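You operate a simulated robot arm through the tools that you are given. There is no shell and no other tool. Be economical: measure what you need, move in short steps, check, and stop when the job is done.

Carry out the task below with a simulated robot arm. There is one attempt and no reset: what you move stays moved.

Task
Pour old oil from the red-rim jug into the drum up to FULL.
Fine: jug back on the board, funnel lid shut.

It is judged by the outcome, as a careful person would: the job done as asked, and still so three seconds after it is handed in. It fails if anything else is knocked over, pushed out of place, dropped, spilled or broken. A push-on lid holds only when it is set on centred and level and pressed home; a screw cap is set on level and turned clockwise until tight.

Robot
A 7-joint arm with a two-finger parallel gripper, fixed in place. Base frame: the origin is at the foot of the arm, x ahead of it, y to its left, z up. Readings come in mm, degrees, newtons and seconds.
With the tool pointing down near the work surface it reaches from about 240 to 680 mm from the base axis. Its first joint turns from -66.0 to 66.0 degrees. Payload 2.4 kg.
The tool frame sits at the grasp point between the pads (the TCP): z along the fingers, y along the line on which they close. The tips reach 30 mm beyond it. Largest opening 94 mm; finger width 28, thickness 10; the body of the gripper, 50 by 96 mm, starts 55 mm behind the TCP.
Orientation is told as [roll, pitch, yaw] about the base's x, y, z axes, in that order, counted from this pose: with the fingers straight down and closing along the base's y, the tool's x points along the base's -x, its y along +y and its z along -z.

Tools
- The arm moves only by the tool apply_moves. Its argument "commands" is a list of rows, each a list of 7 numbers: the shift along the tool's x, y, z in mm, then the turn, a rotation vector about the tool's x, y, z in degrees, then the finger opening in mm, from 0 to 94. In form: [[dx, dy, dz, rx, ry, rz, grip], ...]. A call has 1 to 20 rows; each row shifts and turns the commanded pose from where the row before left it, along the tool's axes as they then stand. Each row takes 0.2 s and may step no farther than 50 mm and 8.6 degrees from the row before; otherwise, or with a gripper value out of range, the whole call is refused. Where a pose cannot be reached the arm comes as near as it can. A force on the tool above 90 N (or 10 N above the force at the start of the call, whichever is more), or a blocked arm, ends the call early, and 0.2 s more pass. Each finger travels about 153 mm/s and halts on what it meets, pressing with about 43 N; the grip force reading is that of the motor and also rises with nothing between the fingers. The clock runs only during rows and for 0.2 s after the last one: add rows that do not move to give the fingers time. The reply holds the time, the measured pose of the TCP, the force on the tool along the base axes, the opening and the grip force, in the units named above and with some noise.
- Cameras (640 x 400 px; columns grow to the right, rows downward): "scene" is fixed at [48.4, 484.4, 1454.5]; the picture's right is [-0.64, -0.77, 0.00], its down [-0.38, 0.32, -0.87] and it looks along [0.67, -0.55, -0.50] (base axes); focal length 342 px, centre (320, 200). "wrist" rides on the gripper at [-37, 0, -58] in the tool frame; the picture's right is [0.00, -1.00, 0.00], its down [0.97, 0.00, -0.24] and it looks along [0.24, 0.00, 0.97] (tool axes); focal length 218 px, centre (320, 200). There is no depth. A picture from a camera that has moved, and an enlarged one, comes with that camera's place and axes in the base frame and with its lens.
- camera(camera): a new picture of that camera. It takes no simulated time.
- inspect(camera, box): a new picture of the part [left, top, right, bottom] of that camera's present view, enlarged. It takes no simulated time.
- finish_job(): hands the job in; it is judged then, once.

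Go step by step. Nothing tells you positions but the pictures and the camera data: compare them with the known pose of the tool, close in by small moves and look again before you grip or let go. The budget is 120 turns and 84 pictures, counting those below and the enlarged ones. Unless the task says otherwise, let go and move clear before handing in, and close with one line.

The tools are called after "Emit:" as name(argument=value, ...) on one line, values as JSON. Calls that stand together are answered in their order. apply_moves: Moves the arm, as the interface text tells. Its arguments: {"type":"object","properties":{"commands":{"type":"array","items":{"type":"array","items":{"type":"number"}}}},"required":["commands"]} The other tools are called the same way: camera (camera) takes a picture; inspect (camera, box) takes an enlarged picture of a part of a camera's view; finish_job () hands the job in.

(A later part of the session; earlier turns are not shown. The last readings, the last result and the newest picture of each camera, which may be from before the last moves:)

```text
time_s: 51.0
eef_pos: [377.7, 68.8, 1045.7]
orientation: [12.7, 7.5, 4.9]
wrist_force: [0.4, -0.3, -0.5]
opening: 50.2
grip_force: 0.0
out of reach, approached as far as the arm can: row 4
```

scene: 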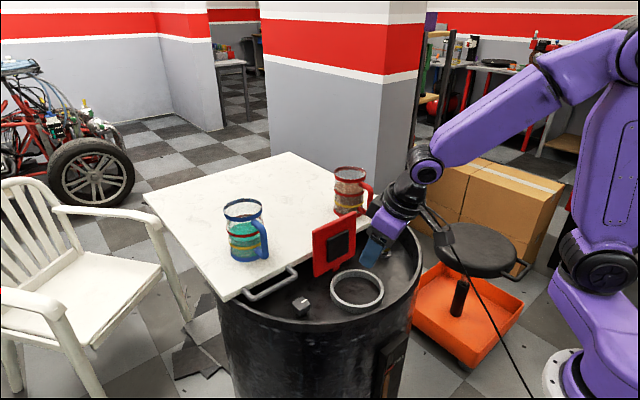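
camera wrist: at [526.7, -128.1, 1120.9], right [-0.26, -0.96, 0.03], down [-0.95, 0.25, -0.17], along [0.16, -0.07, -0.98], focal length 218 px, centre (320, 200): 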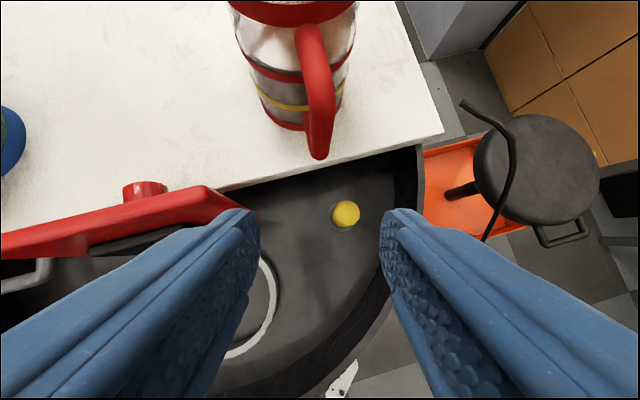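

Emit:
apply_moves(commands=[[0, 0, 0, 4.2, 0, 0, 50], [0, 0, 0, 4.2, 0, 0, 50], [0, 0, 0, 4.2, 0, 0, 50], [0, 0, 0, 0, 0, 0, 50]])

Emit:
camera(camera="scene")

```text
time_s: 52.0
eef_pos: [378.5, 65.7, 1046.4]
orientation: [12.7, 7.5, 5.0]
wrist_force: [-0.7, -0.3, 0.0]
opening: 50.1
grip_force: 0.0
out of reach, approached as far as the arm can: row 1, 2, 3
```

```text
43 pictures are left
```

scene: 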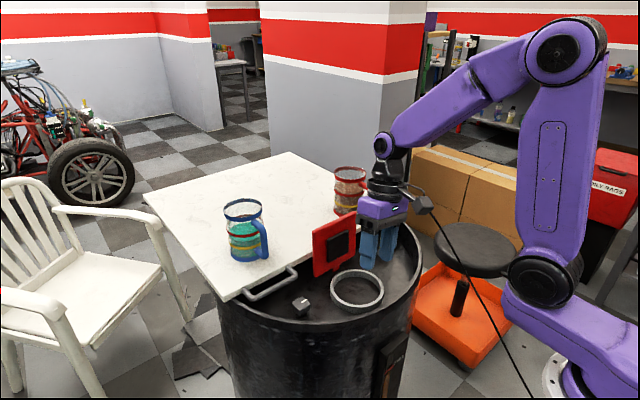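

Emit:
apply_moves(commands=[[0, 0, 0, 0, 0, -6, 50], [0, 0, 0, 4, 0, 0, 50], [0, 0, 0, 4, 0, 0, 50], [0, 0, 0, 4, 0, 0, 50], [0, 0, 0, 0, 0, 0, 50]])

```text
time_s: 53.2
eef_pos: [376.6, 67.1, 1044.5]
orientation: [13.5, 6.1, 10.9]
wrist_force: [-1.3, -0.3, 0.0]
opening: 49.8
grip_force: 0.1
out of reach, approached as far as the arm can: row 2, 3, 4
```

Emit:
apply_moves(commands=[[0, 0, -30, 0, 0, 0, 50], [0, 0, -30, 0, 0, 0, 50], [0, 0, -30, 0, 0, 0, 50], [0, 0, 0, 0, 0, 0, 50]])

Emit:
apply_moves(commands=[[0, 0, 0, 4, 0, 0, 50], [0, 0, 0, 4, 0, 0, 50], [0, 0, 0, 0, 0, 0, 50]])

Emit:
apply_moves(commands=[[-30, 0, 0, 0, 0, 0, 50], [-30, 0, 0, 0, 0, 0, 50], [0, 0, 0, 0, 0, 0, 50]])

Emit:
apply_moves(commands=[[0, 0, 0, 4, 0, 0, 50], [0, 0, 0, 4, 0, 0, 50], [0, 0, 0, 0, 0, 0, 50]])

```text
time_s: 54.2
eef_pos: [389.3, 49.2, 1120.4]
orientation: [15.3, 5.8, 11.0]
wrist_force: [0.4, -0.7, -0.5]
opening: 50.1
grip_force: 0.1
out of reach, approached as far as the arm can: row 2, 3
```

```text
time_s: 55.0
eef_pos: [388.2, 49.0, 1119.8]
orientation: [15.3, 5.7, 11.0]
wrist_force: [0.6, 0.4, -0.5]
opening: 50.0
grip_force: 0.1
out of reach, approached as far as the arm can: row 1, 2
```

```text
time_s: 55.8
eef_pos: [448.7, 61.1, 1114.7]
orientation: [15.6, 5.8, 10.9]
wrist_force: [-0.6, 0.5, 0.8]
opening: 50.1
grip_force: 0.1
```

```text
time_s: 56.6
eef_pos: [446.5, 61.4, 1114.3]
orientation: [15.6, 5.8, 11.0]
wrist_force: [1.0, -0.3, -0.2]
opening: 50.0
grip_force: 0.0
out of reach, approached as far as the arm can: row 1, 2
```

Emit:
apply_moves(commands=[[23, 0, 22, 0, 0, 0, 50], [23, 0, 22, 0, 0, 0, 50], [23, 0, 22, 0, 0, 0, 50], [0, 0, 0, 0, 0, -4, 50], [0, 0, 0, 0, 0, -4, 50], [0, 0, 0, 0, -7, 0, 50], [0, 0, 0, 0, -7, 0, 50], [0, 0, 0, 0, -7, 0, 50], [0, 0, 0, 0, -7, 0, 50], [0, 0, 0, 0, -7, 0, 50], [0, 0, 0, 0, -7, 0, 50], [0, 0, 0, 0, -7, 0, 50], [0, 0, 0, 0, -7, 0, 50], [0, 0, 0, 0, 0, 0, 50]])

Emit:
apply_moves(commands=[[0, 0, 0, 6, 0, 0, 50], [0, 0, 0, 6, 0, 0, 50], [0, 0, 0, 6, 0, 0, 50], [0, 0, 0, 6, 0, 0, 50], [0, 0, 0, 6, 0, 0, 50], [0, 0, 0, 6, 0, 0, 50], [0, 0, 0, 0, 0, 0, 50]])

```text
time_s: 59.6
eef_pos: [368.9, 71.6, 1060.6]
orientation: [24.7, -40.6, 2.8]
wrist_force: [-0.8, 0.7, 0.2]
opening: 50.2
grip_force: 0.0
out of reach, approached as far as the arm can: row 11, 12
```

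```text
time_s: 61.2
eef_pos: [370.2, 70.0, 1061.6]
orientation: [-8.4, -43.2, 1.6]
wrist_force: [-0.5, -1.2, 0.4]
opening: 50.0
grip_force: 0.0
out of reach, approached as far as the arm can: row 1
```

Emit:
apply_moves(commands=[[0, 0, 0, 6, 0, 0, 50], [0, 0, 0, 6, 0, 0, 50], [0, 0, 0, 6, 0, 0, 50], [0, 0, 0, 0, 6, 0, 50], [0, 0, 0, 0, 6, 0, 50], [0, 0, 0, 0, 6, 0, 50], [0, 0, 0, 0, 6, 0, 50], [0, 0, 0, 0, 6, 0, 50], [0, 0, 0, 0, 6, 0, 50], [0, 0, 0, 0, 6, 0, 50], [0, 0, 0, 0, 0, 0, 50]])

```text
time_s: 63.6
eef_pos: [370.5, 70.2, 1060.7]
orientation: [-18.9, -3.9, -15.7]
wrist_force: [-0.6, 0.3, 0.2]
opening: 50.4
grip_force: 0.0
```

Smooth this time. Now undo the roll and yaw.

Emit:
apply_moves(commands=[[0, 0, 0, -6, 0, 0, 50], [0, 0, 0, -6, 0, 0, 50], [0, 0, 0, -6, 0, 0, 50], [0, 0, 0, 0, 3, -7, 50], [0, 0, 0, 0, 0, -7, 50], [0, 0, 0, 0, 0, 0, 50]])

Emit:
camera(camera="scene")

```text
time_s: 65.0
eef_pos: [375.3, 70.6, 1060.9]
orientation: [-14.7, 2.7, -2.9]
wrist_force: [0.1, 0.1, 0.2]
opening: 50.2
grip_force: 0.1
out of reach, approached as far as the arm can: row 1, 2, 3
```

```text
42 pictures are left
```

scene: 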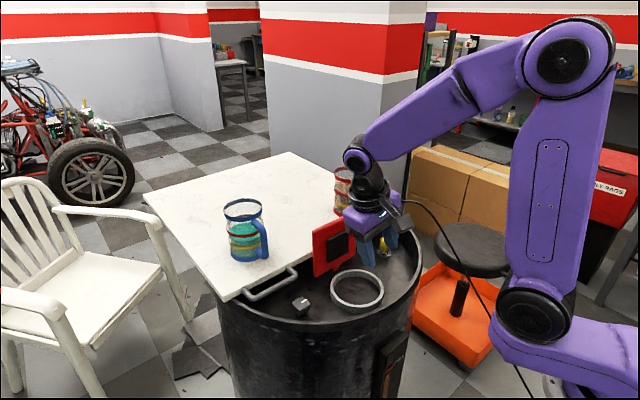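

Emit:
apply_moves(commands=[[0, 0, 0, -1, -7, 0, 50], [0, 0, 0, -1, -7, 0, 50], [0, 0, 0, 0, -7, 0, 50], [0, 0, 0, 0, -7, 0, 50], [0, 0, 0, 0, -7, 0, 50], [0, 0, 0, 0, -7, 0, 50], [0, 0, 0, 0, -7, 0, 50], [0, 0, 0, 0, -7, 0, 50], [0, 0, 0, 0, 0, 0, 50]])

```text
time_s: 67.0
eef_pos: [391.4, 67.3, 1067.2]
orientation: [-18.8, -42.4, 9.6]
wrist_force: [0.0, -0.1, -0.2]
opening: 50.0
grip_force: 0.1
out of reach, approached as far as the arm can: row 5, 7, 8
```

Emit:
apply_moves(commands=[[10.7, -12.6, 41.7, 0, 0, 0, 50], [10.7, -12.6, 41.7, 0, 0, 0, 50], [10.7, -12.6, 41.7, 0, 0, 0, 50], [0, 0, 0, 0, 0, 0, 50], [0, 0, 0, -3.8, -3.8, 2.8, 50], [0, 0, 0, -3.8, -3.8, 2.8, 50], [0, 0, 0, -3.8, -3.8, 2.8, 50], [0, 0, 0, 0, 0, 0, 50]])

```text
time_s: 68.8
eef_pos: [457.0, 2.1, 967.7]
orientation: [1.0, -57.5, 0.1]
wrist_force: [0.4, -0.1, 0.2]
opening: 50.2
grip_force: 0.0
```

Emit:
apply_moves(commands=[[0, -2, 0, 0.5, 0, -0.8, 50], [0, 0, 0, 0, 0, 0, 50]])

Emit:
apply_moves(commands=[[0, 0, 0, 0, 8, 0, 50], [0, 0, 0, 0, 8, 0, 50], [0, 0, 0, 0, 8, 0, 50], [0, 0, 0, 0, 8, 0, 50], [0, 0, 0, 0, 8, 0, 50], [0, 0, 0, 0, 8, 0, 50], [0, 0, 0, 0, 8, 0, 50], [0, 0, 0, 0, 0, 0, 50]])

```text
time_s: 69.4
eef_pos: [456.3, 0.5, 968.3]
orientation: [-0.9, -57.4, 1.7]
wrist_force: [-0.2, 0.2, 0.0]
opening: 50.0
grip_force: 0.0
```

```text
time_s: 71.2
eef_pos: [467.1, -4.5, 968.8]
orientation: [-1.0, -6.0, 0.8]
wrist_force: [0.2, 0.6, 0.4]
opening: 50.2
grip_force: 0.0
out of reach, approached as far as the arm can: row 5
```

Emit:
apply_moves(commands=[[0, 4, 0, -1, 4, 0.8, 50], [0, 0, -30, 0, 2, 0, 50], [0, 0, -40, 0, 0, 0, 50], [0, 0, -40, 0, 0, 0, 50], [0, 0, 0, 0, 0, 0, 50]])

```text
time_s: 72.4
eef_pos: [465.4, 0.8, 1078.0]
orientation: [0.0, -0.1, -0.2]
wrist_force: [-0.2, 0.0, -0.7]
opening: 49.9
grip_force: 0.0
```

Emit:
apply_moves(commands=[[-20, -34, 0, 0, 0, 3.5, 50], [-20, -34, 0, 0, 0, 3.5, 50], [-20, -34, 0, 0, 0, 3.5, 50], [-20, -34, 0, 0, -2, 3.5, 50], [0, 0, 0, 0, -3, 0, 50], [0, 0, 0, 0, -3, 0, 50], [0, 0, 0, 0, 0, 0, 50]])

Emit:
camera(camera="wrist")

```text
time_s: 74.0
eef_pos: [532.0, -144.1, 1078.4]
orientation: [0.2, -8.1, -14.1]
wrist_force: [-0.4, 0.4, -0.8]
opening: 50.0
grip_force: 0.1
```

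```text
41 pictures are left
camera wrist: at [559.1, -149.5, 1141.6], right [-0.24, -0.97, 0.0], down [-0.97, 0.24, 0.1], along [-0.1, 0.03, -0.99], focal length 218 px, centre (320, 200)
```

wrist: 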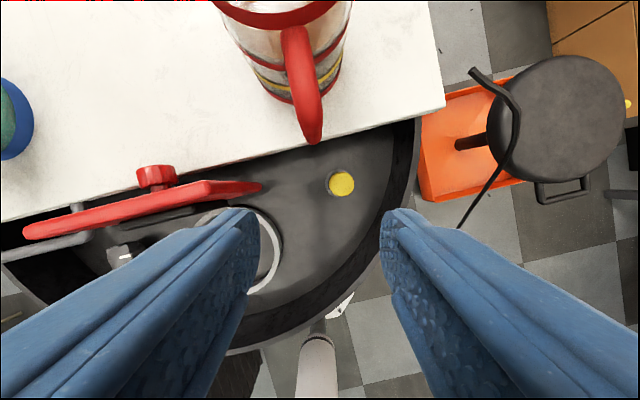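

Emit:
apply_moves(commands=[[-29.3, 3.2, 7.6, 0, 0, 0, 50], [-29.3, 3.2, 7.6, 0, 0, 0, 50], [0, 0, 0, -1, 0, -7, 50], [0, 0, 0, -1, 0, -7, 50], [0, 0, 0, 0, 0, 0, 50]])

Emit:
camera(camera="wrist")

Emit:
inspect(camera="scene", box=[290, 110, 440, 240])

```text
time_s: 75.2
eef_pos: [592.9, -150.9, 1071.8]
orientation: [0.2, -8.1, 0.2]
wrist_force: [-0.5, 0.6, -0.4]
opening: 49.9
grip_force: 0.1
```

```text
40 pictures are left
camera wrist: at [620.7, -150.2, 1134.7], right [0.0, -1.0, 0.0], down [-0.99, 0.0, 0.1], along [-0.1, 0.0, -0.99], focal length 218 px, centre (320, 200)
```

wrist: 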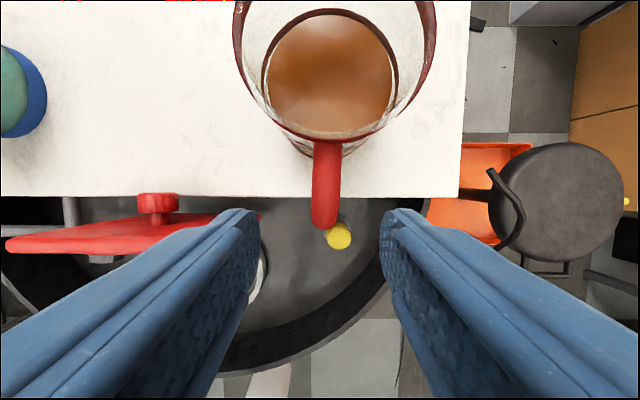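

```text
3.08 times, centred on (365, 175) of scene
camera zoom: at [48.4, 484.4, 1454.5], right [-0.64, -0.77, 0.0], down [-0.38, 0.32, -0.87], along [0.67, -0.55, -0.5], focal length 1053 px, centre (182, 277)
```

zoom: 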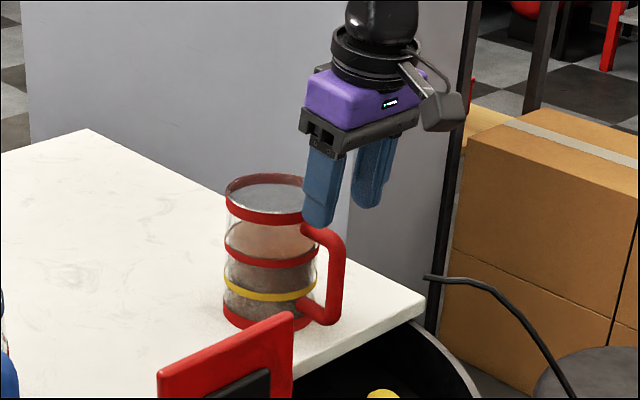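

Emit:
apply_moves(commands=[[2, -3.1, 28, 0, 0, 0, 50], [1, 0, 27, 0, 0, 0, 50], [0, 0, 0, 0, 0, 0, 50]])

Emit:
camera(camera="wrist")

Emit:
inspect(camera="scene", box=[290, 110, 440, 240])

```text
time_s: 76.0
eef_pos: [596.3, -154.6, 1016.7]
orientation: [0.1, -8.1, 0.1]
wrist_force: [0.0, 0.4, -0.2]
opening: 50.0
grip_force: 0.1
```

```text
38 pictures are left
camera wrist: at [624.2, -153.5, 1079.6], right [0.0, -1.0, 0.0], down [-0.99, 0.0, 0.1], along [-0.1, 0.0, -0.99], focal length 218 px, centre (320, 200)
```

wrist: 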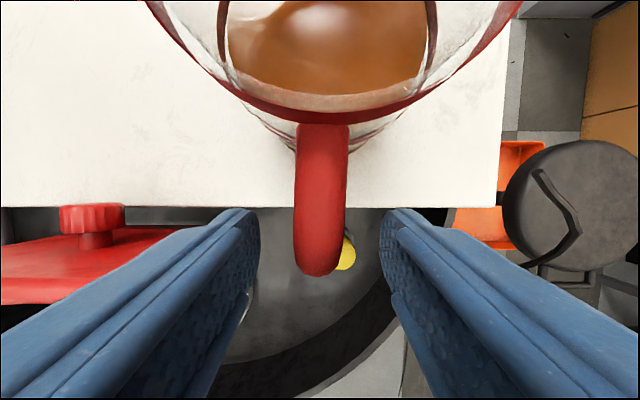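

```text
3.08 times, centred on (365, 175) of scene
camera zoom: at [48.4, 484.4, 1454.5], right [-0.64, -0.77, 0.0], down [-0.38, 0.32, -0.87], along [0.67, -0.55, -0.5], focal length 1053 px, centre (182, 277)
```

zoom: 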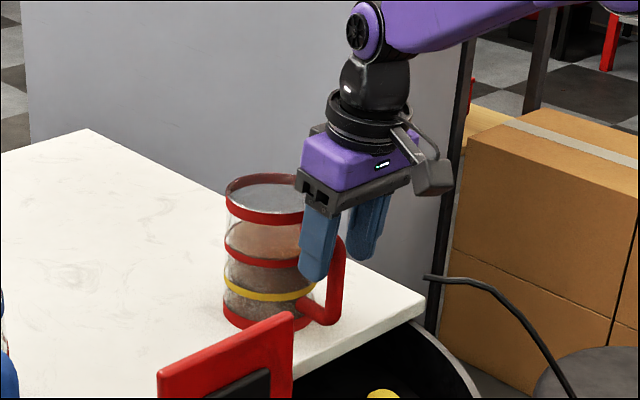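

Emit:
apply_moves(commands=[[0, 0, 13, 0, 0, 0, 50], [1, 0, 12, 0, 0, 0, 50], [0, 0, 0, 0, 0, 0, 50], [0, 0, 0, 0, 0, 0, 6], [0, 0, 0, 0, 0, 0, 6], [0, 0, 0, 0, 0, 0, 6]])

Emit:
inspect(camera="scene", box=[290, 110, 440, 240])

```text
time_s: 77.4
eef_pos: [598.3, -153.3, 990.7]
orientation: [0.3, -8.1, 0.1]
wrist_force: [-0.1, 1.0, -0.1]
opening: 19.6
grip_force: 43.1
```

```text
3.08 times, centred on (365, 175) of scene
camera zoom: at [48.4, 484.4, 1454.5], right [-0.64, -0.77, 0.0], down [-0.38, 0.32, -0.87], along [0.67, -0.55, -0.5], focal length 1053 px, centre (182, 277)
```

zoom: 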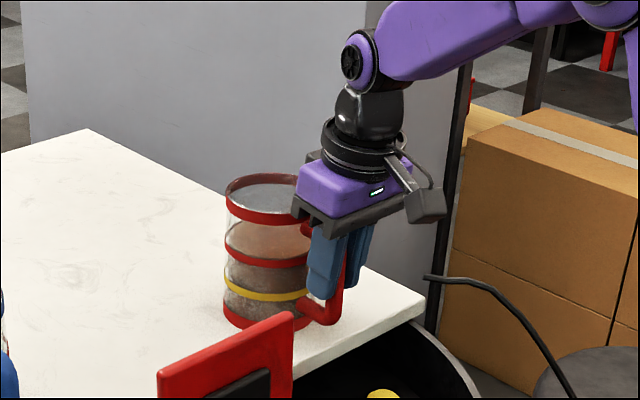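

Emit:
apply_moves(commands=[[-0.7, 0, -5, 0, 0, 0, 6], [-0.7, 0, -5, 0, 0, 0, 6], [-2, 0, -14, 0, 0, 0, 6], [0, 0, 0, 0, 0, 0, 6], [0, 0, 0, 0, 0, 0, 6]])

Emit:
inspect(camera="scene", box=[290, 110, 440, 240])

```text
time_s: 78.6
eef_pos: [600.3, -154.8, 1018.4]
orientation: [0.2, -8.5, 0.0]
wrist_force: [-1.6, -0.2, 15.8]
opening: 16.1
grip_force: 42.7
```

```text
3.08 times, centred on (365, 175) of scene
camera zoom: at [48.0, 484.5, 1454.5], right [-0.64, -0.77, 0.0], down [-0.38, 0.32, -0.87], along [0.67, -0.55, -0.5], focal length 1053 px, centre (182, 277)
```

zoom: 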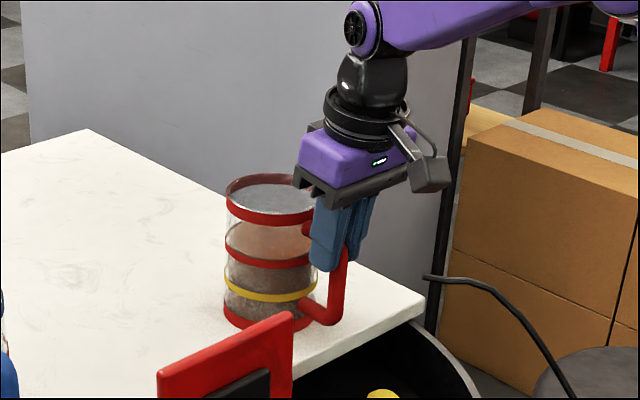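

Emit:
camera(camera="wrist")

```text
34 pictures are left
camera wrist: at [627.5, -154.0, 1081.9], right [0.0, -1.0, 0.0], down [-1.0, 0.0, 0.09], along [-0.09, 0.0, -1.0], focal length 218 px, centre (320, 200)
```

wrist: 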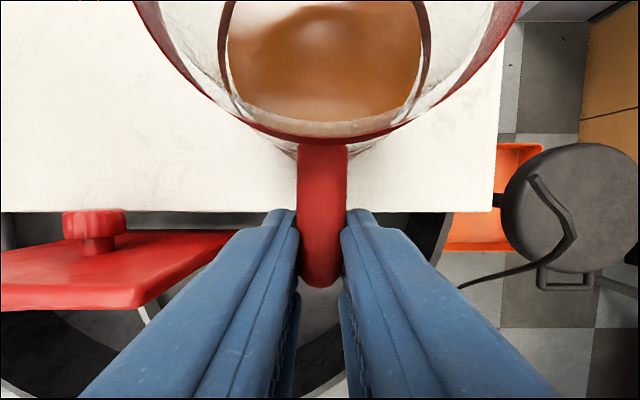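

Emit:
apply_moves(commands=[[0, 0, 0, 0, 0, 0, 40], [0, 0, 0, 0, 0, 0, 40], [0, 0, 15, 0, 0, 0, 40], [0, 0, 15, 0, 0, 0, 40], [0, 0, 4, 0, 0, 0, 40], [0, 0, 0, 0, 0, 0, 40]])

Emit:
apply_moves(commands=[[0, 0, 0, 0, 0, 0, 0], [0, 0, 0, 0, 0, 0, 0], [0, 0, 0, 0, 0, 0, 0], [0, 0, 0, 0, 0, 0, 0]])

Emit:
apply_moves(commands=[[-0.4, 0, -3, 0, 0, 0, 0], [0, 0, 0, 0, 0, 0, 0]])

Emit:
apply_moves(commands=[[-0.4, 0, -3, 0, 0, 0, 0], [0, 0, 0, 0, 0, 0, 0]])

Emit:
inspect(camera="scene", box=[310, 130, 410, 220])

```text
time_s: 80.0
eef_pos: [604.8, -154.3, 981.9]
orientation: [0.1, -8.1, 0.1]
wrist_force: [-0.1, 0.0, -0.8]
opening: 40.4
grip_force: 0.1
```

```text
time_s: 81.0
eef_pos: [604.8, -154.6, 982.7]
orientation: [0.1, -8.1, 0.1]
wrist_force: [0.6, -1.2, 1.0]
opening: 19.5
grip_force: 43.4
```

```text
time_s: 81.6
eef_pos: [603.1, -154.9, 985.0]
orientation: [0.2, -8.0, 0.1]
wrist_force: [-0.1, 0.0, -3.2]
opening: 19.5
grip_force: 43.0
```

```text
time_s: 82.2
eef_pos: [603.1, -154.3, 988.9]
orientation: [0.2, -8.1, 0.1]
wrist_force: [0.3, -0.4, -2.8]
opening: 19.4
grip_force: 43.1
```

```text
4.44 times, centred on (360, 175) of scene
camera zoom: at [48.5, 484.4, 1454.5], right [-0.64, -0.77, 0.0], down [-0.38, 0.32, -0.87], along [0.67, -0.55, -0.5], focal length 1522 px, centre (142, 311)
```

zoom: 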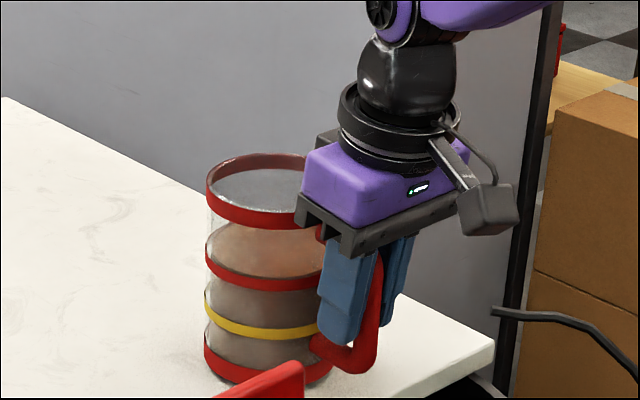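

Emit:
apply_moves(commands=[[-0.4, 0, -3, 0, 0, 0, 0], [-0.4, 0, -3, 0, 0, 0, 0], [-0.4, 0, -3, 0, 0, 0, 0], [0, 0, 0, 0, 0, 0, 0]])

Emit:
inspect(camera="scene", box=[310, 130, 410, 220])

```text
time_s: 83.2
eef_pos: [605.2, -154.3, 998.1]
orientation: [0.1, -8.2, 0.2]
wrist_force: [0.2, 1.2, -2.2]
opening: 19.6
grip_force: 42.8
```

```text
4.44 times, centred on (360, 175) of scene
camera zoom: at [48.5, 484.4, 1454.5], right [-0.64, -0.77, 0.0], down [-0.38, 0.32, -0.87], along [0.67, -0.55, -0.5], focal length 1522 px, centre (142, 311)
```

zoom: 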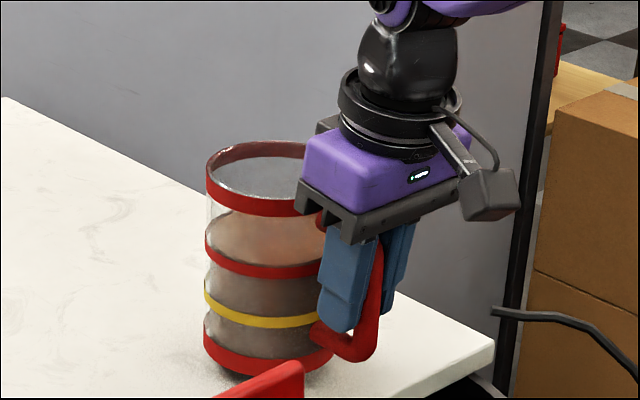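

Emit:
apply_moves(commands=[[-0.4, 0, -3, 0, 0, 0, 0], [-0.4, 0, -3, 0, 0, 0, 0], [-0.4, 0, -3, 0, 0, 0, 0], [-0.4, 0, -3, 0, 0, 0, 0], [-0.4, 0, -3, 0, 0, 0, 0], [0, 0, 0, 0, 0, 0, 0]])

Emit:
inspect(camera="scene", box=[310, 130, 410, 220])

```text
time_s: 84.6
eef_pos: [604.3, -153.3, 1012.3]
orientation: [0.2, -8.1, 0.1]
wrist_force: [0.4, -0.6, -3.0]
opening: 19.4
grip_force: 42.6
```

```text
4.44 times, centred on (360, 175) of scene
camera zoom: at [48.5, 484.4, 1454.5], right [-0.64, -0.77, 0.0], down [-0.38, 0.32, -0.87], along [0.67, -0.55, -0.5], focal length 1522 px, centre (142, 311)
```

zoom: 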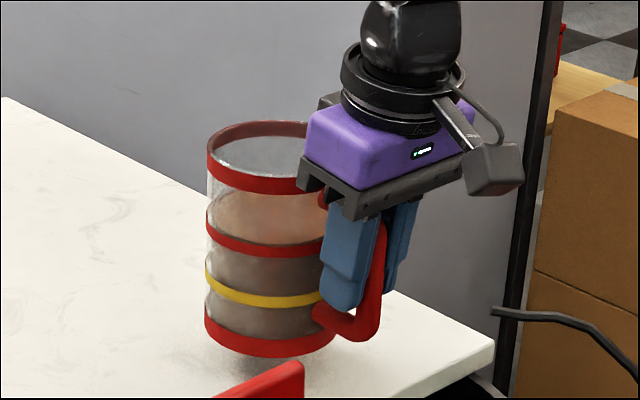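

Emit:
apply_moves(commands=[[-2.8, 0, -20, 0, 4, 0, 0], [-1, 0, -20, 0, 4, 0, 0], [15, 0, 0, 0, 1, 0, 0], [24, 0, 0, 0, 1, 0, 0], [24, 0, 0, 0, 1, 0, 0], [24, 0, 0, 0, 1, 0, 0], [24, 0, 0, 0, 1, 0, 0], [0, 0, 0, 0, 0, 0, 0]])

Emit:
camera(camera="scene")

```text
time_s: 86.4
eef_pos: [491.7, -154.5, 1056.5]
orientation: [0.1, 4.8, 0.1]
wrist_force: [-0.1, 0.4, -3.3]
opening: 19.5
grip_force: 43.1
```

```text
30 pictures are left
```

scene: 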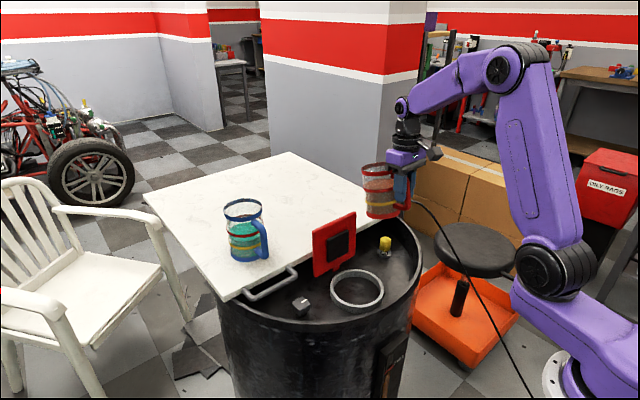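

Emit:
apply_moves(commands=[[24, 0, 2, 0, 1, 0, 0], [24, 0, 2, 0, 1, 0, 0], [24, 0, 2, 0, 1, 0, 0], [14, 30.7, 2, 0, 1, 0, 0], [14, 30.7, 2, 0, 1, 0, 0], [14, 30.7, 2, 0, 1, 0, 0], [14, 30.7, 2, 0, 1, 0, 0], [10, 30.7, 0, 0, 0, 0, 0], [0, 0, 0, 0, 0, 0, 0]])

Emit:
camera(camera="scene")

```text
time_s: 88.4
eef_pos: [355.1, 0.2, 1061.8]
orientation: [0.1, 11.9, 0.0]
wrist_force: [0.5, 0.1, -2.8]
opening: 19.5
grip_force: 42.2
```

```text
29 pictures are left
```

scene: 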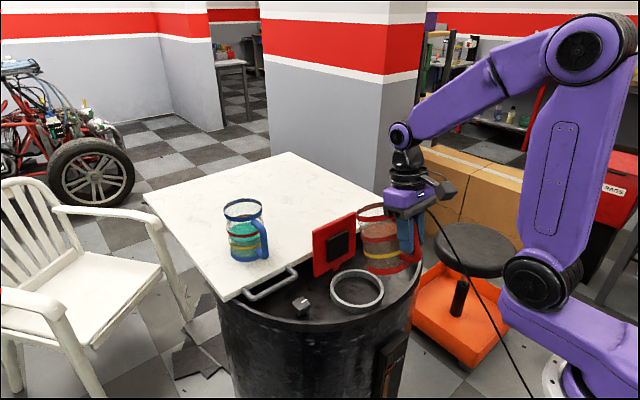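

Emit:
apply_moves(commands=[[2, 0, 4, 0, 4, 0, 0], [2, 0, 4, 0, 4, 0, 0], [2, 0, 4, 0, 4, 0, 0], [2, 0, 4, 0, 4, 0, 0], [2, 0, 4, 0, 4, 0, 0], [2, 0, 4, 0, 4, 0, 0], [0, 0, 0, 0, 0, 0, 0]])

Emit:
inspect(camera="scene", box=[300, 180, 460, 330])

```text
time_s: 90.0
eef_pos: [334.5, 0.4, 1045.9]
orientation: [0.2, 35.9, 0.2]
wrist_force: [-0.3, -0.6, -2.8]
opening: 19.5
grip_force: 43.4
```

```text
2.67 times, centred on (380, 255) of scene
camera zoom: at [48.4, 484.4, 1454.5], right [-0.64, -0.77, 0.0], down [-0.38, 0.32, -0.87], along [0.67, -0.55, -0.5], focal length 913 px, centre (160, 53)
```

zoom: 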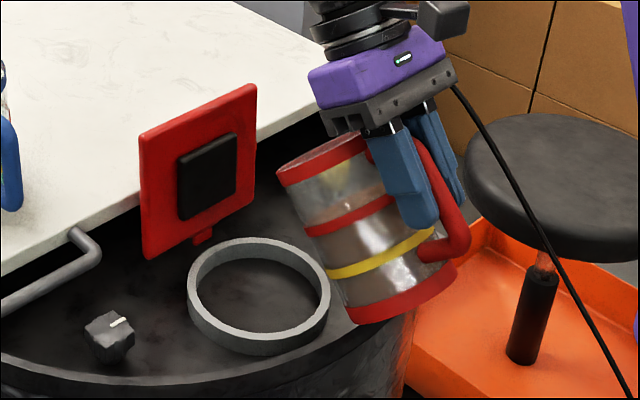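

Emit:
apply_moves(commands=[[12, 0, -16, 0, 0, 0, 0], [0.4, 0, -5.6, 0, 2, 0, 0], [0.4, 0, -5.6, 0, 2, 0, 0], [0.4, 0, -5.6, 0, 2, 0, 0], [0, 0, 0, 0, 0, 0, 0]])

Emit:
inspect(camera="scene", box=[280, 180, 440, 400])

```text
time_s: 91.2
eef_pos: [342.7, -0.1, 1079.3]
orientation: [0.3, 41.9, 0.2]
wrist_force: [0.0, 0.6, -3.6]
opening: 19.5
grip_force: 42.7
```

```text
1.82 times, centred on (360, 290) of scene
camera zoom: at [48.4, 484.4, 1454.5], right [-0.64, -0.77, 0.0], down [-0.38, 0.32, -0.87], along [0.67, -0.55, -0.5], focal length 622 px, centre (247, 36)
```

zoom: 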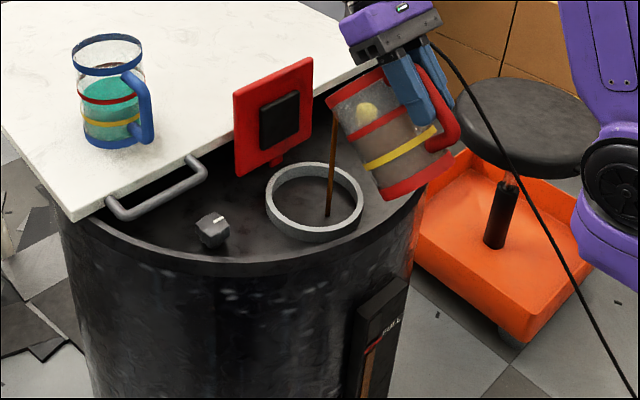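

Emit:
inspect(camera="scene", box=[370, 330, 410, 380])

```text
8.00 times, centred on (390, 355) of scene
camera zoom: at [48.4, 484.4, 1454.5], right [-0.64, -0.77, 0.0], down [-0.38, 0.32, -0.87], along [0.67, -0.55, -0.5], focal length 2739 px, centre (-240, -1040)
```

zoom: 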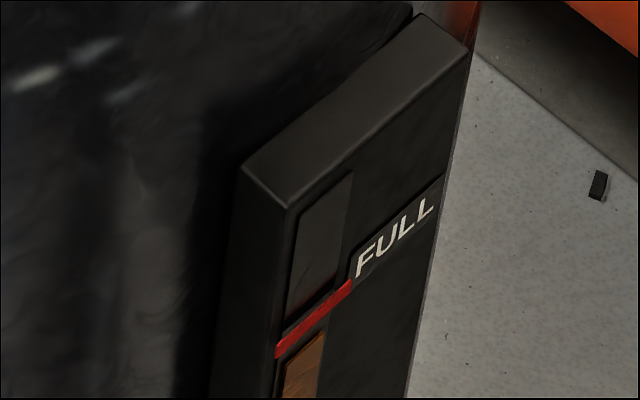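

Emit:
apply_moves(commands=[[0, 0, 0, 0, 0, 0, 0], [0, 0, 0, 0, 0, 0, 0], [0, 0, 0, 0, 0, 0, 0]])

Emit:
inspect(camera="scene", box=[320, 190, 440, 390])

Emit:
inspect(camera="scene", box=[376, 355, 400, 385])

```text
time_s: 92.0
eef_pos: [344.0, -1.0, 1078.1]
orientation: [0.2, 41.9, 0.3]
wrist_force: [0.3, -0.3, -3.2]
opening: 19.5
grip_force: 43.8
```

```text
2.00 times, centred on (380, 290) of scene
camera zoom: at [48.4, 484.4, 1454.5], right [-0.64, -0.77, 0.0], down [-0.38, 0.32, -0.87], along [0.67, -0.55, -0.5], focal length 685 px, centre (200, 20)
```

zoom: 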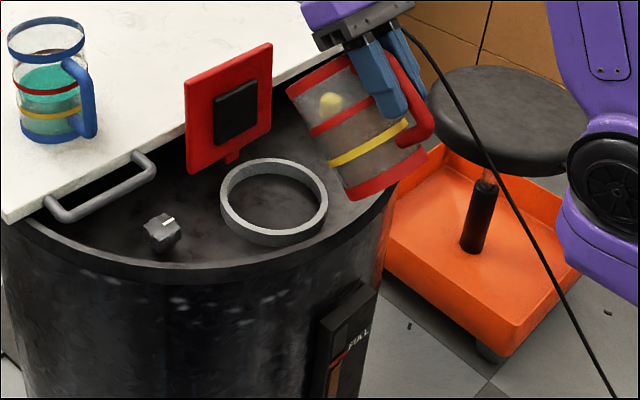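

```text
13.33 times, centred on (388, 370) of scene
camera zoom: at [48.4, 484.4, 1454.5], right [-0.64, -0.77, 0.0], down [-0.38, 0.32, -0.87], along [0.67, -0.55, -0.5], focal length 4565 px, centre (-587, -2067)
```

zoom: 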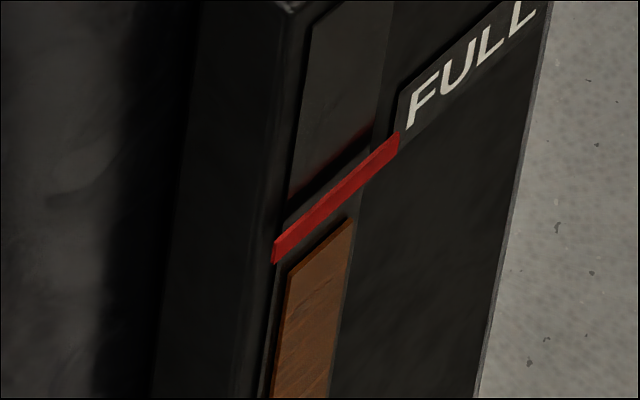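

Emit:
apply_moves(commands=[[0.2, 0, -2.7, 0, 1, 0, 0], [0.2, 0, -2.7, 0, 1, 0, 0], [0.2, 0, -2.7, 0, 1, 0, 0], [0, 0, 0, 0, 0, 0, 0], [0, 0, 0, 0, 0, 0, 0]])

Emit:
inspect(camera="scene", box=[320, 190, 440, 390])

Emit:
inspect(camera="scene", box=[376, 355, 400, 385])

```text
time_s: 93.2
eef_pos: [347.9, -1.2, 1084.9]
orientation: [0.2, 44.9, 0.2]
wrist_force: [-0.1, 0.4, -2.2]
opening: 19.3
grip_force: 43.1
```

```text
2.00 times, centred on (380, 290) of scene
camera zoom: at [48.4, 484.4, 1454.5], right [-0.64, -0.77, 0.0], down [-0.38, 0.32, -0.87], along [0.67, -0.55, -0.5], focal length 685 px, centre (200, 20)
```

zoom: 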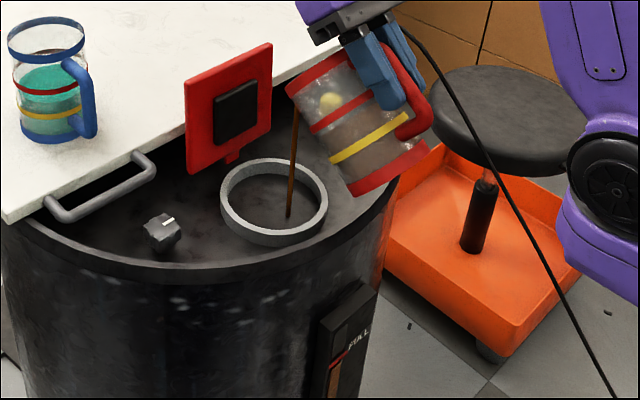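

```text
13.33 times, centred on (388, 370) of scene
camera zoom: at [48.4, 484.4, 1454.5], right [-0.64, -0.77, 0.0], down [-0.38, 0.32, -0.87], along [0.67, -0.55, -0.5], focal length 4565 px, centre (-587, -2067)
```

zoom: 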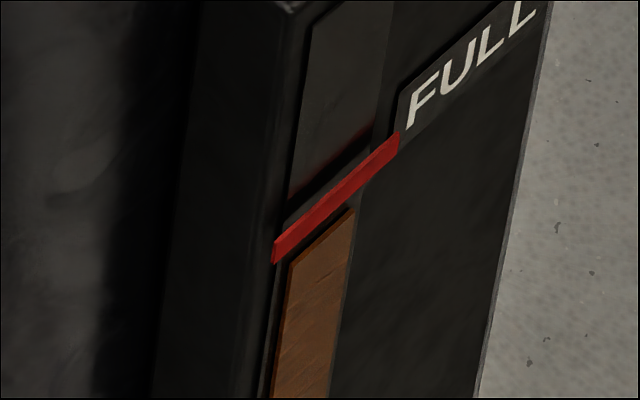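

Emit:
apply_moves(commands=[[0.2, 0, -2.7, 0, 1, 0, 0], [0.2, 0, -2.7, 0, 1, 0, 0], [0.2, 0, -2.7, 0, 1, 0, 0], [0.2, 0, -2.7, 0, 1, 0, 0], [0, 0, 0, 0, 0, 0, 0], [0, 0, 0, 0, 0, 0, 0], [0, 0, 0, 0, 0, 0, 0]])

Emit:
inspect(camera="scene", box=[376, 355, 400, 385])

```text
time_s: 94.8
eef_pos: [356.1, 0.1, 1091.7]
orientation: [0.2, 48.8, 0.3]
wrist_force: [-0.2, 1.0, -2.5]
opening: 19.4
grip_force: 43.4
```

```text
13.33 times, centred on (388, 370) of scene
camera zoom: at [48.4, 484.4, 1454.5], right [-0.64, -0.77, 0.0], down [-0.38, 0.32, -0.87], along [0.67, -0.55, -0.5], focal length 4565 px, centre (-587, -2067)
```

zoom: 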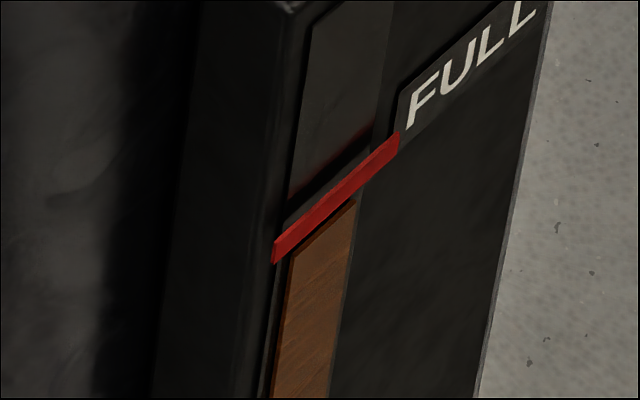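

Emit:
apply_moves(commands=[[0.2, 0, -2.7, 0, 1, 0, 0], [0.2, 0, -2.7, 0, 1, 0, 0], [0.2, 0, -2.7, 0, 1, 0, 0], [0.2, 0, -2.7, 0, 1, 0, 0], [0, 0, 0, 0, 0, 0, 0], [0, 0, 0, 0, 0, 0, 0], [0, 0, 0, 0, 0, 0, 0], [0, 0, 0, 0, 0, 0, 0]])

Emit:
inspect(camera="scene", box=[376, 355, 400, 385])

Emit:
inspect(camera="scene", box=[320, 190, 440, 390])

```text
time_s: 96.6
eef_pos: [363.0, -0.3, 1099.5]
orientation: [0.2, 52.9, 0.3]
wrist_force: [0.7, -0.5, -2.9]
opening: 19.7
grip_force: 42.6
```

```text
13.33 times, centred on (388, 370) of scene
camera zoom: at [48.4, 484.4, 1454.5], right [-0.64, -0.77, 0.0], down [-0.38, 0.32, -0.87], along [0.67, -0.55, -0.5], focal length 4565 px, centre (-587, -2067)
```

zoom: 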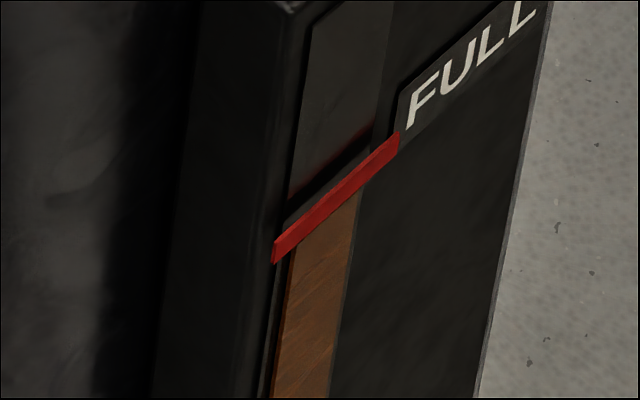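

```text
2.00 times, centred on (380, 290) of scene
camera zoom: at [48.4, 484.4, 1454.5], right [-0.64, -0.77, 0.0], down [-0.38, 0.32, -0.87], along [0.67, -0.55, -0.5], focal length 685 px, centre (200, 20)
```

zoom: 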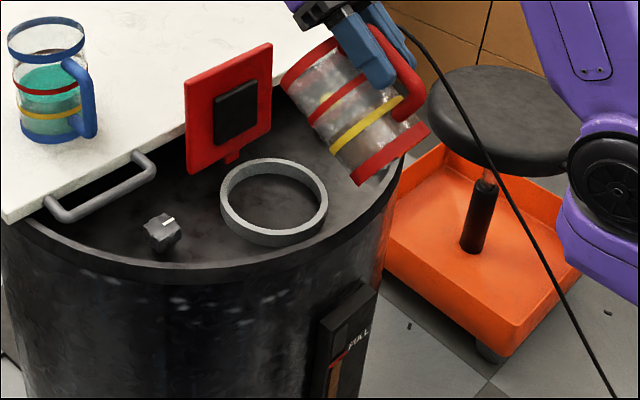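

Emit:
apply_moves(commands=[[0.6, 0, -2.4, 0, 1, 0, 0], [0.6, 0, -2.4, 0, 1, 0, 0], [0.6, 0, -2.4, 0, 1, 0, 0], [0.6, 0, -2.4, 0, 1, 0, 0], [0, 0, 0, 0, 0, 0, 0], [0, 0, 0, 0, 0, 0, 0], [0, 0, 0, 0, 0, 0, 0], [0, 0, 0, 0, 0, 0, 0], [0, 0, 0, 0, 0, 0, 0]])

Emit:
inspect(camera="scene", box=[380, 360, 396, 380])

```text
time_s: 98.6
eef_pos: [369.3, -0.2, 1107.9]
orientation: [0.4, 57.0, 0.3]
wrist_force: [0.4, -0.6, -3.2]
opening: 19.8
grip_force: 43.2
```

```text
16.00 times, centred on (388, 370) of scene
camera zoom: at [48.4, 484.4, 1454.5], right [-0.64, -0.77, 0.0], down [-0.38, 0.32, -0.87], along [0.67, -0.55, -0.5], focal length 5478 px, centre (-768, -2520)
```

zoom: 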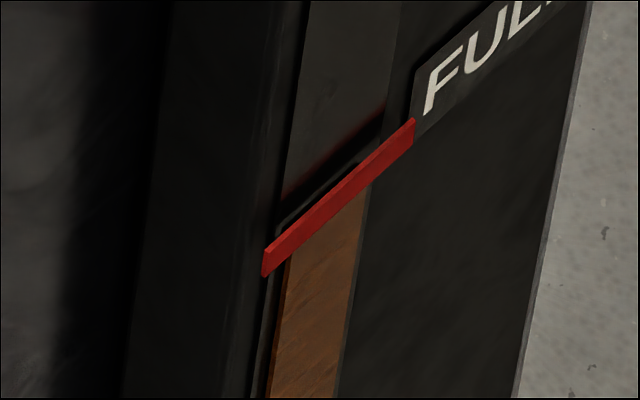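

Emit:
apply_moves(commands=[[0.8, 0, -2.2, 0, 1, 0, 0], [0.8, 0, -2.2, 0, 1, 0, 0], [0.3, 0, -1, 0, 0.5, 0, 0], [0, 0, 0, 0, 0, 0, 0], [0, 0, 0, 0, 0, 0, 0], [0, 0, 0, 0, 0, 0, 0], [0, 0, 0, 0, 0, 0, 0]])

Emit:
inspect(camera="scene", box=[380, 360, 396, 380])

Emit:
inspect(camera="scene", box=[300, 180, 440, 320])

```text
time_s: 100.2
eef_pos: [372.7, -2.1, 1112.5]
orientation: [0.3, 59.4, 0.2]
wrist_force: [0.8, 1.3, -3.2]
opening: 19.6
grip_force: 43.1
```

```text
16.00 times, centred on (388, 370) of scene
camera zoom: at [48.4, 484.4, 1454.5], right [-0.64, -0.77, 0.0], down [-0.38, 0.32, -0.87], along [0.67, -0.55, -0.5], focal length 5478 px, centre (-768, -2520)
```

zoom: 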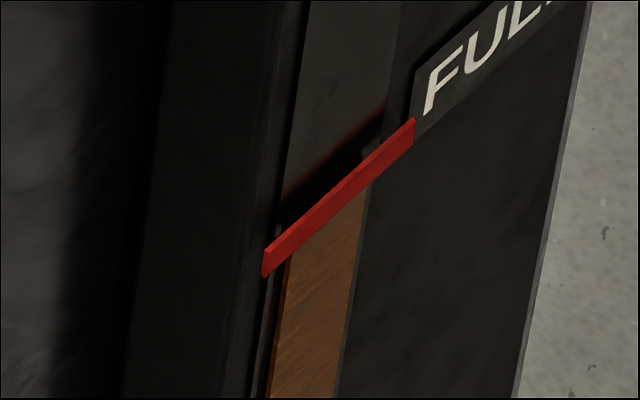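

```text
2.86 times, centred on (370, 250) of scene
camera zoom: at [48.4, 484.4, 1454.5], right [-0.64, -0.77, 0.0], down [-0.38, 0.32, -0.87], along [0.67, -0.55, -0.5], focal length 978 px, centre (177, 57)
```

zoom: 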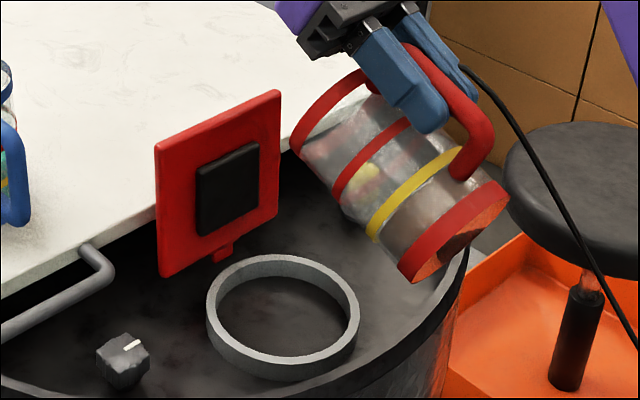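

Level is at the FULL line and the flow has stopped; tilting the jug back upright in place.

Emit:
apply_moves(commands=[[0, 0, 0, 0, -4, 0, 0], [0, 0, 0, 0, -4, 0, 0], [0, 0, 0, 0, -4, 0, 0], [0, 0, 0, 0, -4, 0, 0], [0, 0, 0, 0, -4, 0, 0], [0, 0, 0, 0, -4, 0, 0], [0, 0, 0, 0, -4, 0, 0], [0, 0, 0, 0, -4, 0, 0], [0, 0, 0, 0, -4, 0, 0], [0, 0, 0, 0, -4, 0, 0], [0, 0, 0, 0, -4, 0, 0], [0, 0, 0, 0, -4, 0, 0], [0, 0, 0, 0, 0, 0, 0]])

Emit:
inspect(camera="scene", box=[300, 150, 460, 390])

```text
time_s: 103.0
eef_pos: [372.1, -1.5, 1111.7]
orientation: [0.1, 11.4, 0.0]
wrist_force: [0.3, 0.2, -4.0]
opening: 19.7
grip_force: 42.3
```

```text
1.67 times, centred on (380, 270) of scene
camera zoom: at [48.4, 484.4, 1454.5], right [-0.64, -0.77, 0.0], down [-0.38, 0.32, -0.87], along [0.67, -0.55, -0.5], focal length 571 px, centre (220, 83)
```

zoom: 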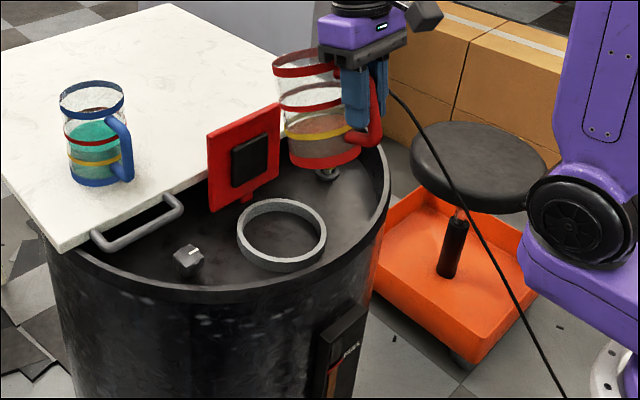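

Emit:
apply_moves(commands=[[0, -30.5, 0, 0, -1, 0, 0], [0, -30.5, 0, 0, -1, 0, 0], [0, -30.5, 0, 0, -1, 0, 0], [0, -30.5, 0, 0, -1, 0, 0], [0, -30.5, 0, 0, -1, 0, 0], [-23, 0, 3, 0, -1, 0, 0], [-23, 0, 3, 0, -1, 0, 0], [-23, 0, 3, 0, -1, 0, 0], [-23, 0, 3, 0, -1, 0, 0], [-23, 0, 3, 0, -1, 0, 0], [-23, 0, 3, 0, -1, 0, 0], [-23, 0, 3, 0, -2, 0, 0], [-23, 0, 3, 0, -2, 0, 0], [-23, 0, 3, 0, -2, 0, 0], [-23, 0, 3, 0, -2.5, 0, 0], [0, 0, 0, 0, 0, 0, 0]])

Emit:
inspect(camera="scene", box=[290, 90, 440, 230])

```text
time_s: 106.4
eef_pos: [601.9, -154.3, 1074.9]
orientation: [0.2, -8.1, 0.1]
wrist_force: [0.5, -0.4, -3.3]
opening: 19.4
grip_force: 42.9
```

```text
2.86 times, centred on (365, 160) of scene
camera zoom: at [48.5, 484.4, 1454.5], right [-0.64, -0.77, 0.0], down [-0.38, 0.32, -0.87], along [0.67, -0.55, -0.5], focal length 978 px, centre (191, 314)
```

zoom: 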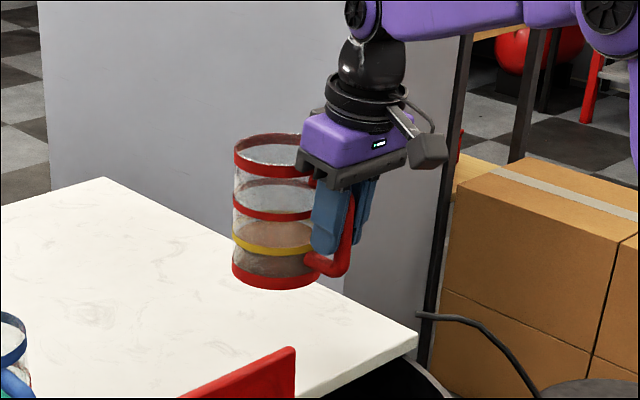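

Emit:
apply_moves(commands=[[2.5, 0, 18, 0, 0, 0, 0], [2.5, 0, 18, 0, 0, 0, 0], [2.5, 0, 18, 0, 0, 0, 0], [1.8, 0, 13, 0, 0, 0, 0], [0, 0, 0, 0, 0, 0, 0]])

Emit:
apply_moves(commands=[[0.5, 0, 4, 0, 0, 0, 0], [0.5, 0, 4, 0, 0, 0, 0], [0.3, 0, 2, 0, 0, 0, 0], [0, 0, 0, 0, 0, 0, 0]])

Emit:
apply_moves(commands=[[0.3, 0, 2, 0, 0, 0, 0], [0, 0, 0, 0, 0, 0, 0]])

Emit:
apply_moves(commands=[[0.3, 0, 2, 0, 0, 0, 0], [0, 0, 0, 0, 0, 0, 0]])

```text
time_s: 107.6
eef_pos: [602.0, -153.2, 1007.9]
orientation: [0.1, -8.1, 0.1]
wrist_force: [-0.4, -1.0, -2.9]
opening: 19.4
grip_force: 42.5
```

```text
time_s: 108.6
eef_pos: [601.7, -153.6, 998.2]
orientation: [0.2, -8.2, 0.1]
wrist_force: [-0.2, 0.3, -3.3]
opening: 19.4
grip_force: 43.3
```

```text
time_s: 109.2
eef_pos: [602.1, -153.2, 996.9]
orientation: [0.2, -8.1, 0.1]
wrist_force: [0.2, 0.1, -2.5]
opening: 19.3
grip_force: 43.3
```

```text
time_s: 109.8
eef_pos: [602.2, -153.7, 995.3]
orientation: [0.3, -8.2, 0.0]
wrist_force: [-0.4, 0.5, -2.9]
opening: 19.7
grip_force: 42.8
```

Emit:
apply_moves(commands=[[0.3, 0, 2, 0, 0, 0, 0], [0.3, 0, 2, 0, 0, 0, 0], [0, 0, 0, 0, 0, 0, 0]])

Emit:
apply_moves(commands=[[0.3, 0, 2, 0, 0, 0, 0], [0, 0, 0, 0, 0, 0, 0]])

Emit:
apply_moves(commands=[[0.3, 0, 2, 0, 0, 0, 0], [0, 0, 0, 0, 0, 0, 0]])

Emit:
inspect(camera="scene", box=[310, 130, 410, 220])

```text
time_s: 110.6
eef_pos: [603.1, -153.3, 989.5]
orientation: [0.3, -8.1, 0.0]
wrist_force: [-0.4, 0.7, -2.2]
opening: 19.2
grip_force: 43.1
```

```text
time_s: 111.2
eef_pos: [602.8, -152.5, 989.3]
orientation: [0.1, -8.1, 0.1]
wrist_force: [-0.4, 0.1, -2.0]
opening: 19.3
grip_force: 42.7
```

```text
time_s: 111.8
eef_pos: [603.0, -153.2, 985.6]
orientation: [0.2, -8.0, 0.2]
wrist_force: [0.3, -0.8, -3.3]
opening: 19.6
grip_force: 43.5
```

```text
4.44 times, centred on (360, 175) of scene
camera zoom: at [48.5, 484.4, 1454.5], right [-0.64, -0.77, 0.0], down [-0.38, 0.32, -0.87], along [0.67, -0.55, -0.5], focal length 1522 px, centre (142, 311)
```

zoom: 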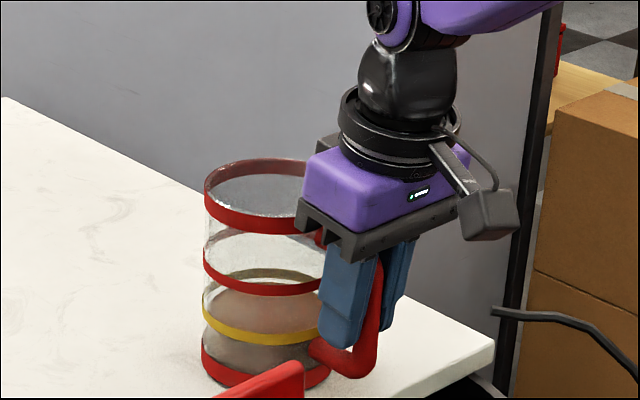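

Emit:
apply_moves(commands=[[0.3, 0, 2, 0, 0, 0, 0], [0, 0, 0, 0, 0, 0, 0]])

Emit:
apply_moves(commands=[[0.3, 0, 2, 0, 0, 0, 0], [0, 0, 0, 0, 0, 0, 0]])

Emit:
apply_moves(commands=[[0.2, 0, 1.5, 0, 0, 0, 0], [0, 0, 0, 0, 0, 0, 0]])

```text
time_s: 112.4
eef_pos: [602.0, -154.2, 984.8]
orientation: [0.2, -8.1, 0.1]
wrist_force: [-0.2, -0.2, -2.5]
opening: 19.6
grip_force: 42.8
```

```text
time_s: 113.0
eef_pos: [601.8, -153.6, 982.9]
orientation: [0.1, -8.2, 0.1]
wrist_force: [-1.5, 0.4, -0.6]
opening: 19.6
grip_force: 43.0
```

```text
time_s: 113.6
eef_pos: [602.4, -153.2, 982.1]
orientation: [0.1, -8.4, 0.0]
wrist_force: [-5.1, -0.3, 14.9]
opening: 19.5
grip_force: 42.5
```

Emit:
apply_moves(commands=[[-0.1, 0, -1, 0, 0, 0, 0], [0, 0, 0, 0, 0, 0, 26], [0, 0, 0, 0, 0, 0, 44], [0, 0, 0, 0, 0, 0, 44], [0, 0, -20, 0, 0, 0, 44], [0, 0, -40, 0, 0, 0, 44], [0, 0, -40, 0, 0, 0, 44], [0, 0, 0, 0, 0, 0, 44]])

Emit:
camera(camera="scene")

```text
time_s: 115.4
eef_pos: [588.2, -152.6, 1080.6]
orientation: [0.3, -8.2, 0.0]
wrist_force: [0.0, 0.6, 0.5]
opening: 44.0
grip_force: 0.0
```

```text
12 pictures are left
```

scene: 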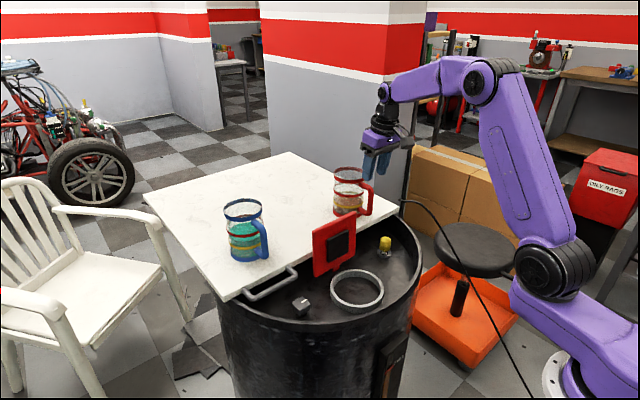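

Emit:
apply_moves(commands=[[0, 38.3, 0, 0, 5.5, 0, 60], [0, 38.3, 0, 0, 5.5, 0, 60], [0, 38.3, 0, 0, 5.5, 0, 60], [0, 38.3, 0, 0, 5.5, 0, 60], [0, 0, 0, 0, 0, 0, 60], [-26.8, 0, 24.7, 0, 0, 0, 60], [-26.8, 0, 24.7, 0, 0, 0, 60], [0, 0, 0, 0, 0, 0, 60]])

Emit:
camera(camera="wrist")

```text
time_s: 117.2
eef_pos: [626.6, 0.4, 1020.3]
orientation: [0.1, 13.8, 0.1]
wrist_force: [-0.3, 0.4, 0.3]
opening: 59.8
grip_force: 0.0
```

```text
11 pictures are left
camera wrist: at [676.5, 0.6, 1068.5], right [0.0, -1.0, 0.0], down [-0.88, 0.0, 0.47], along [-0.47, 0.0, -0.88], focal length 218 px, centre (320, 200)
```

wrist: 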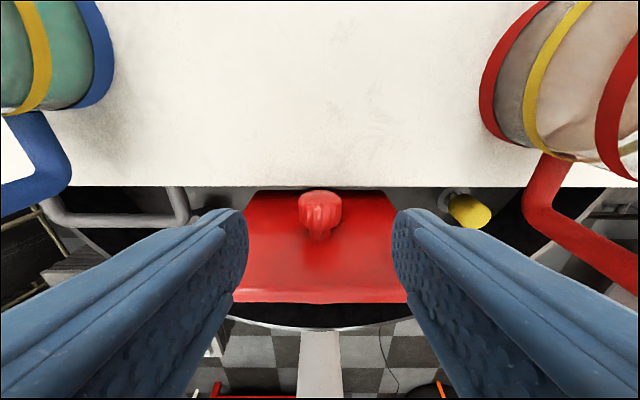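

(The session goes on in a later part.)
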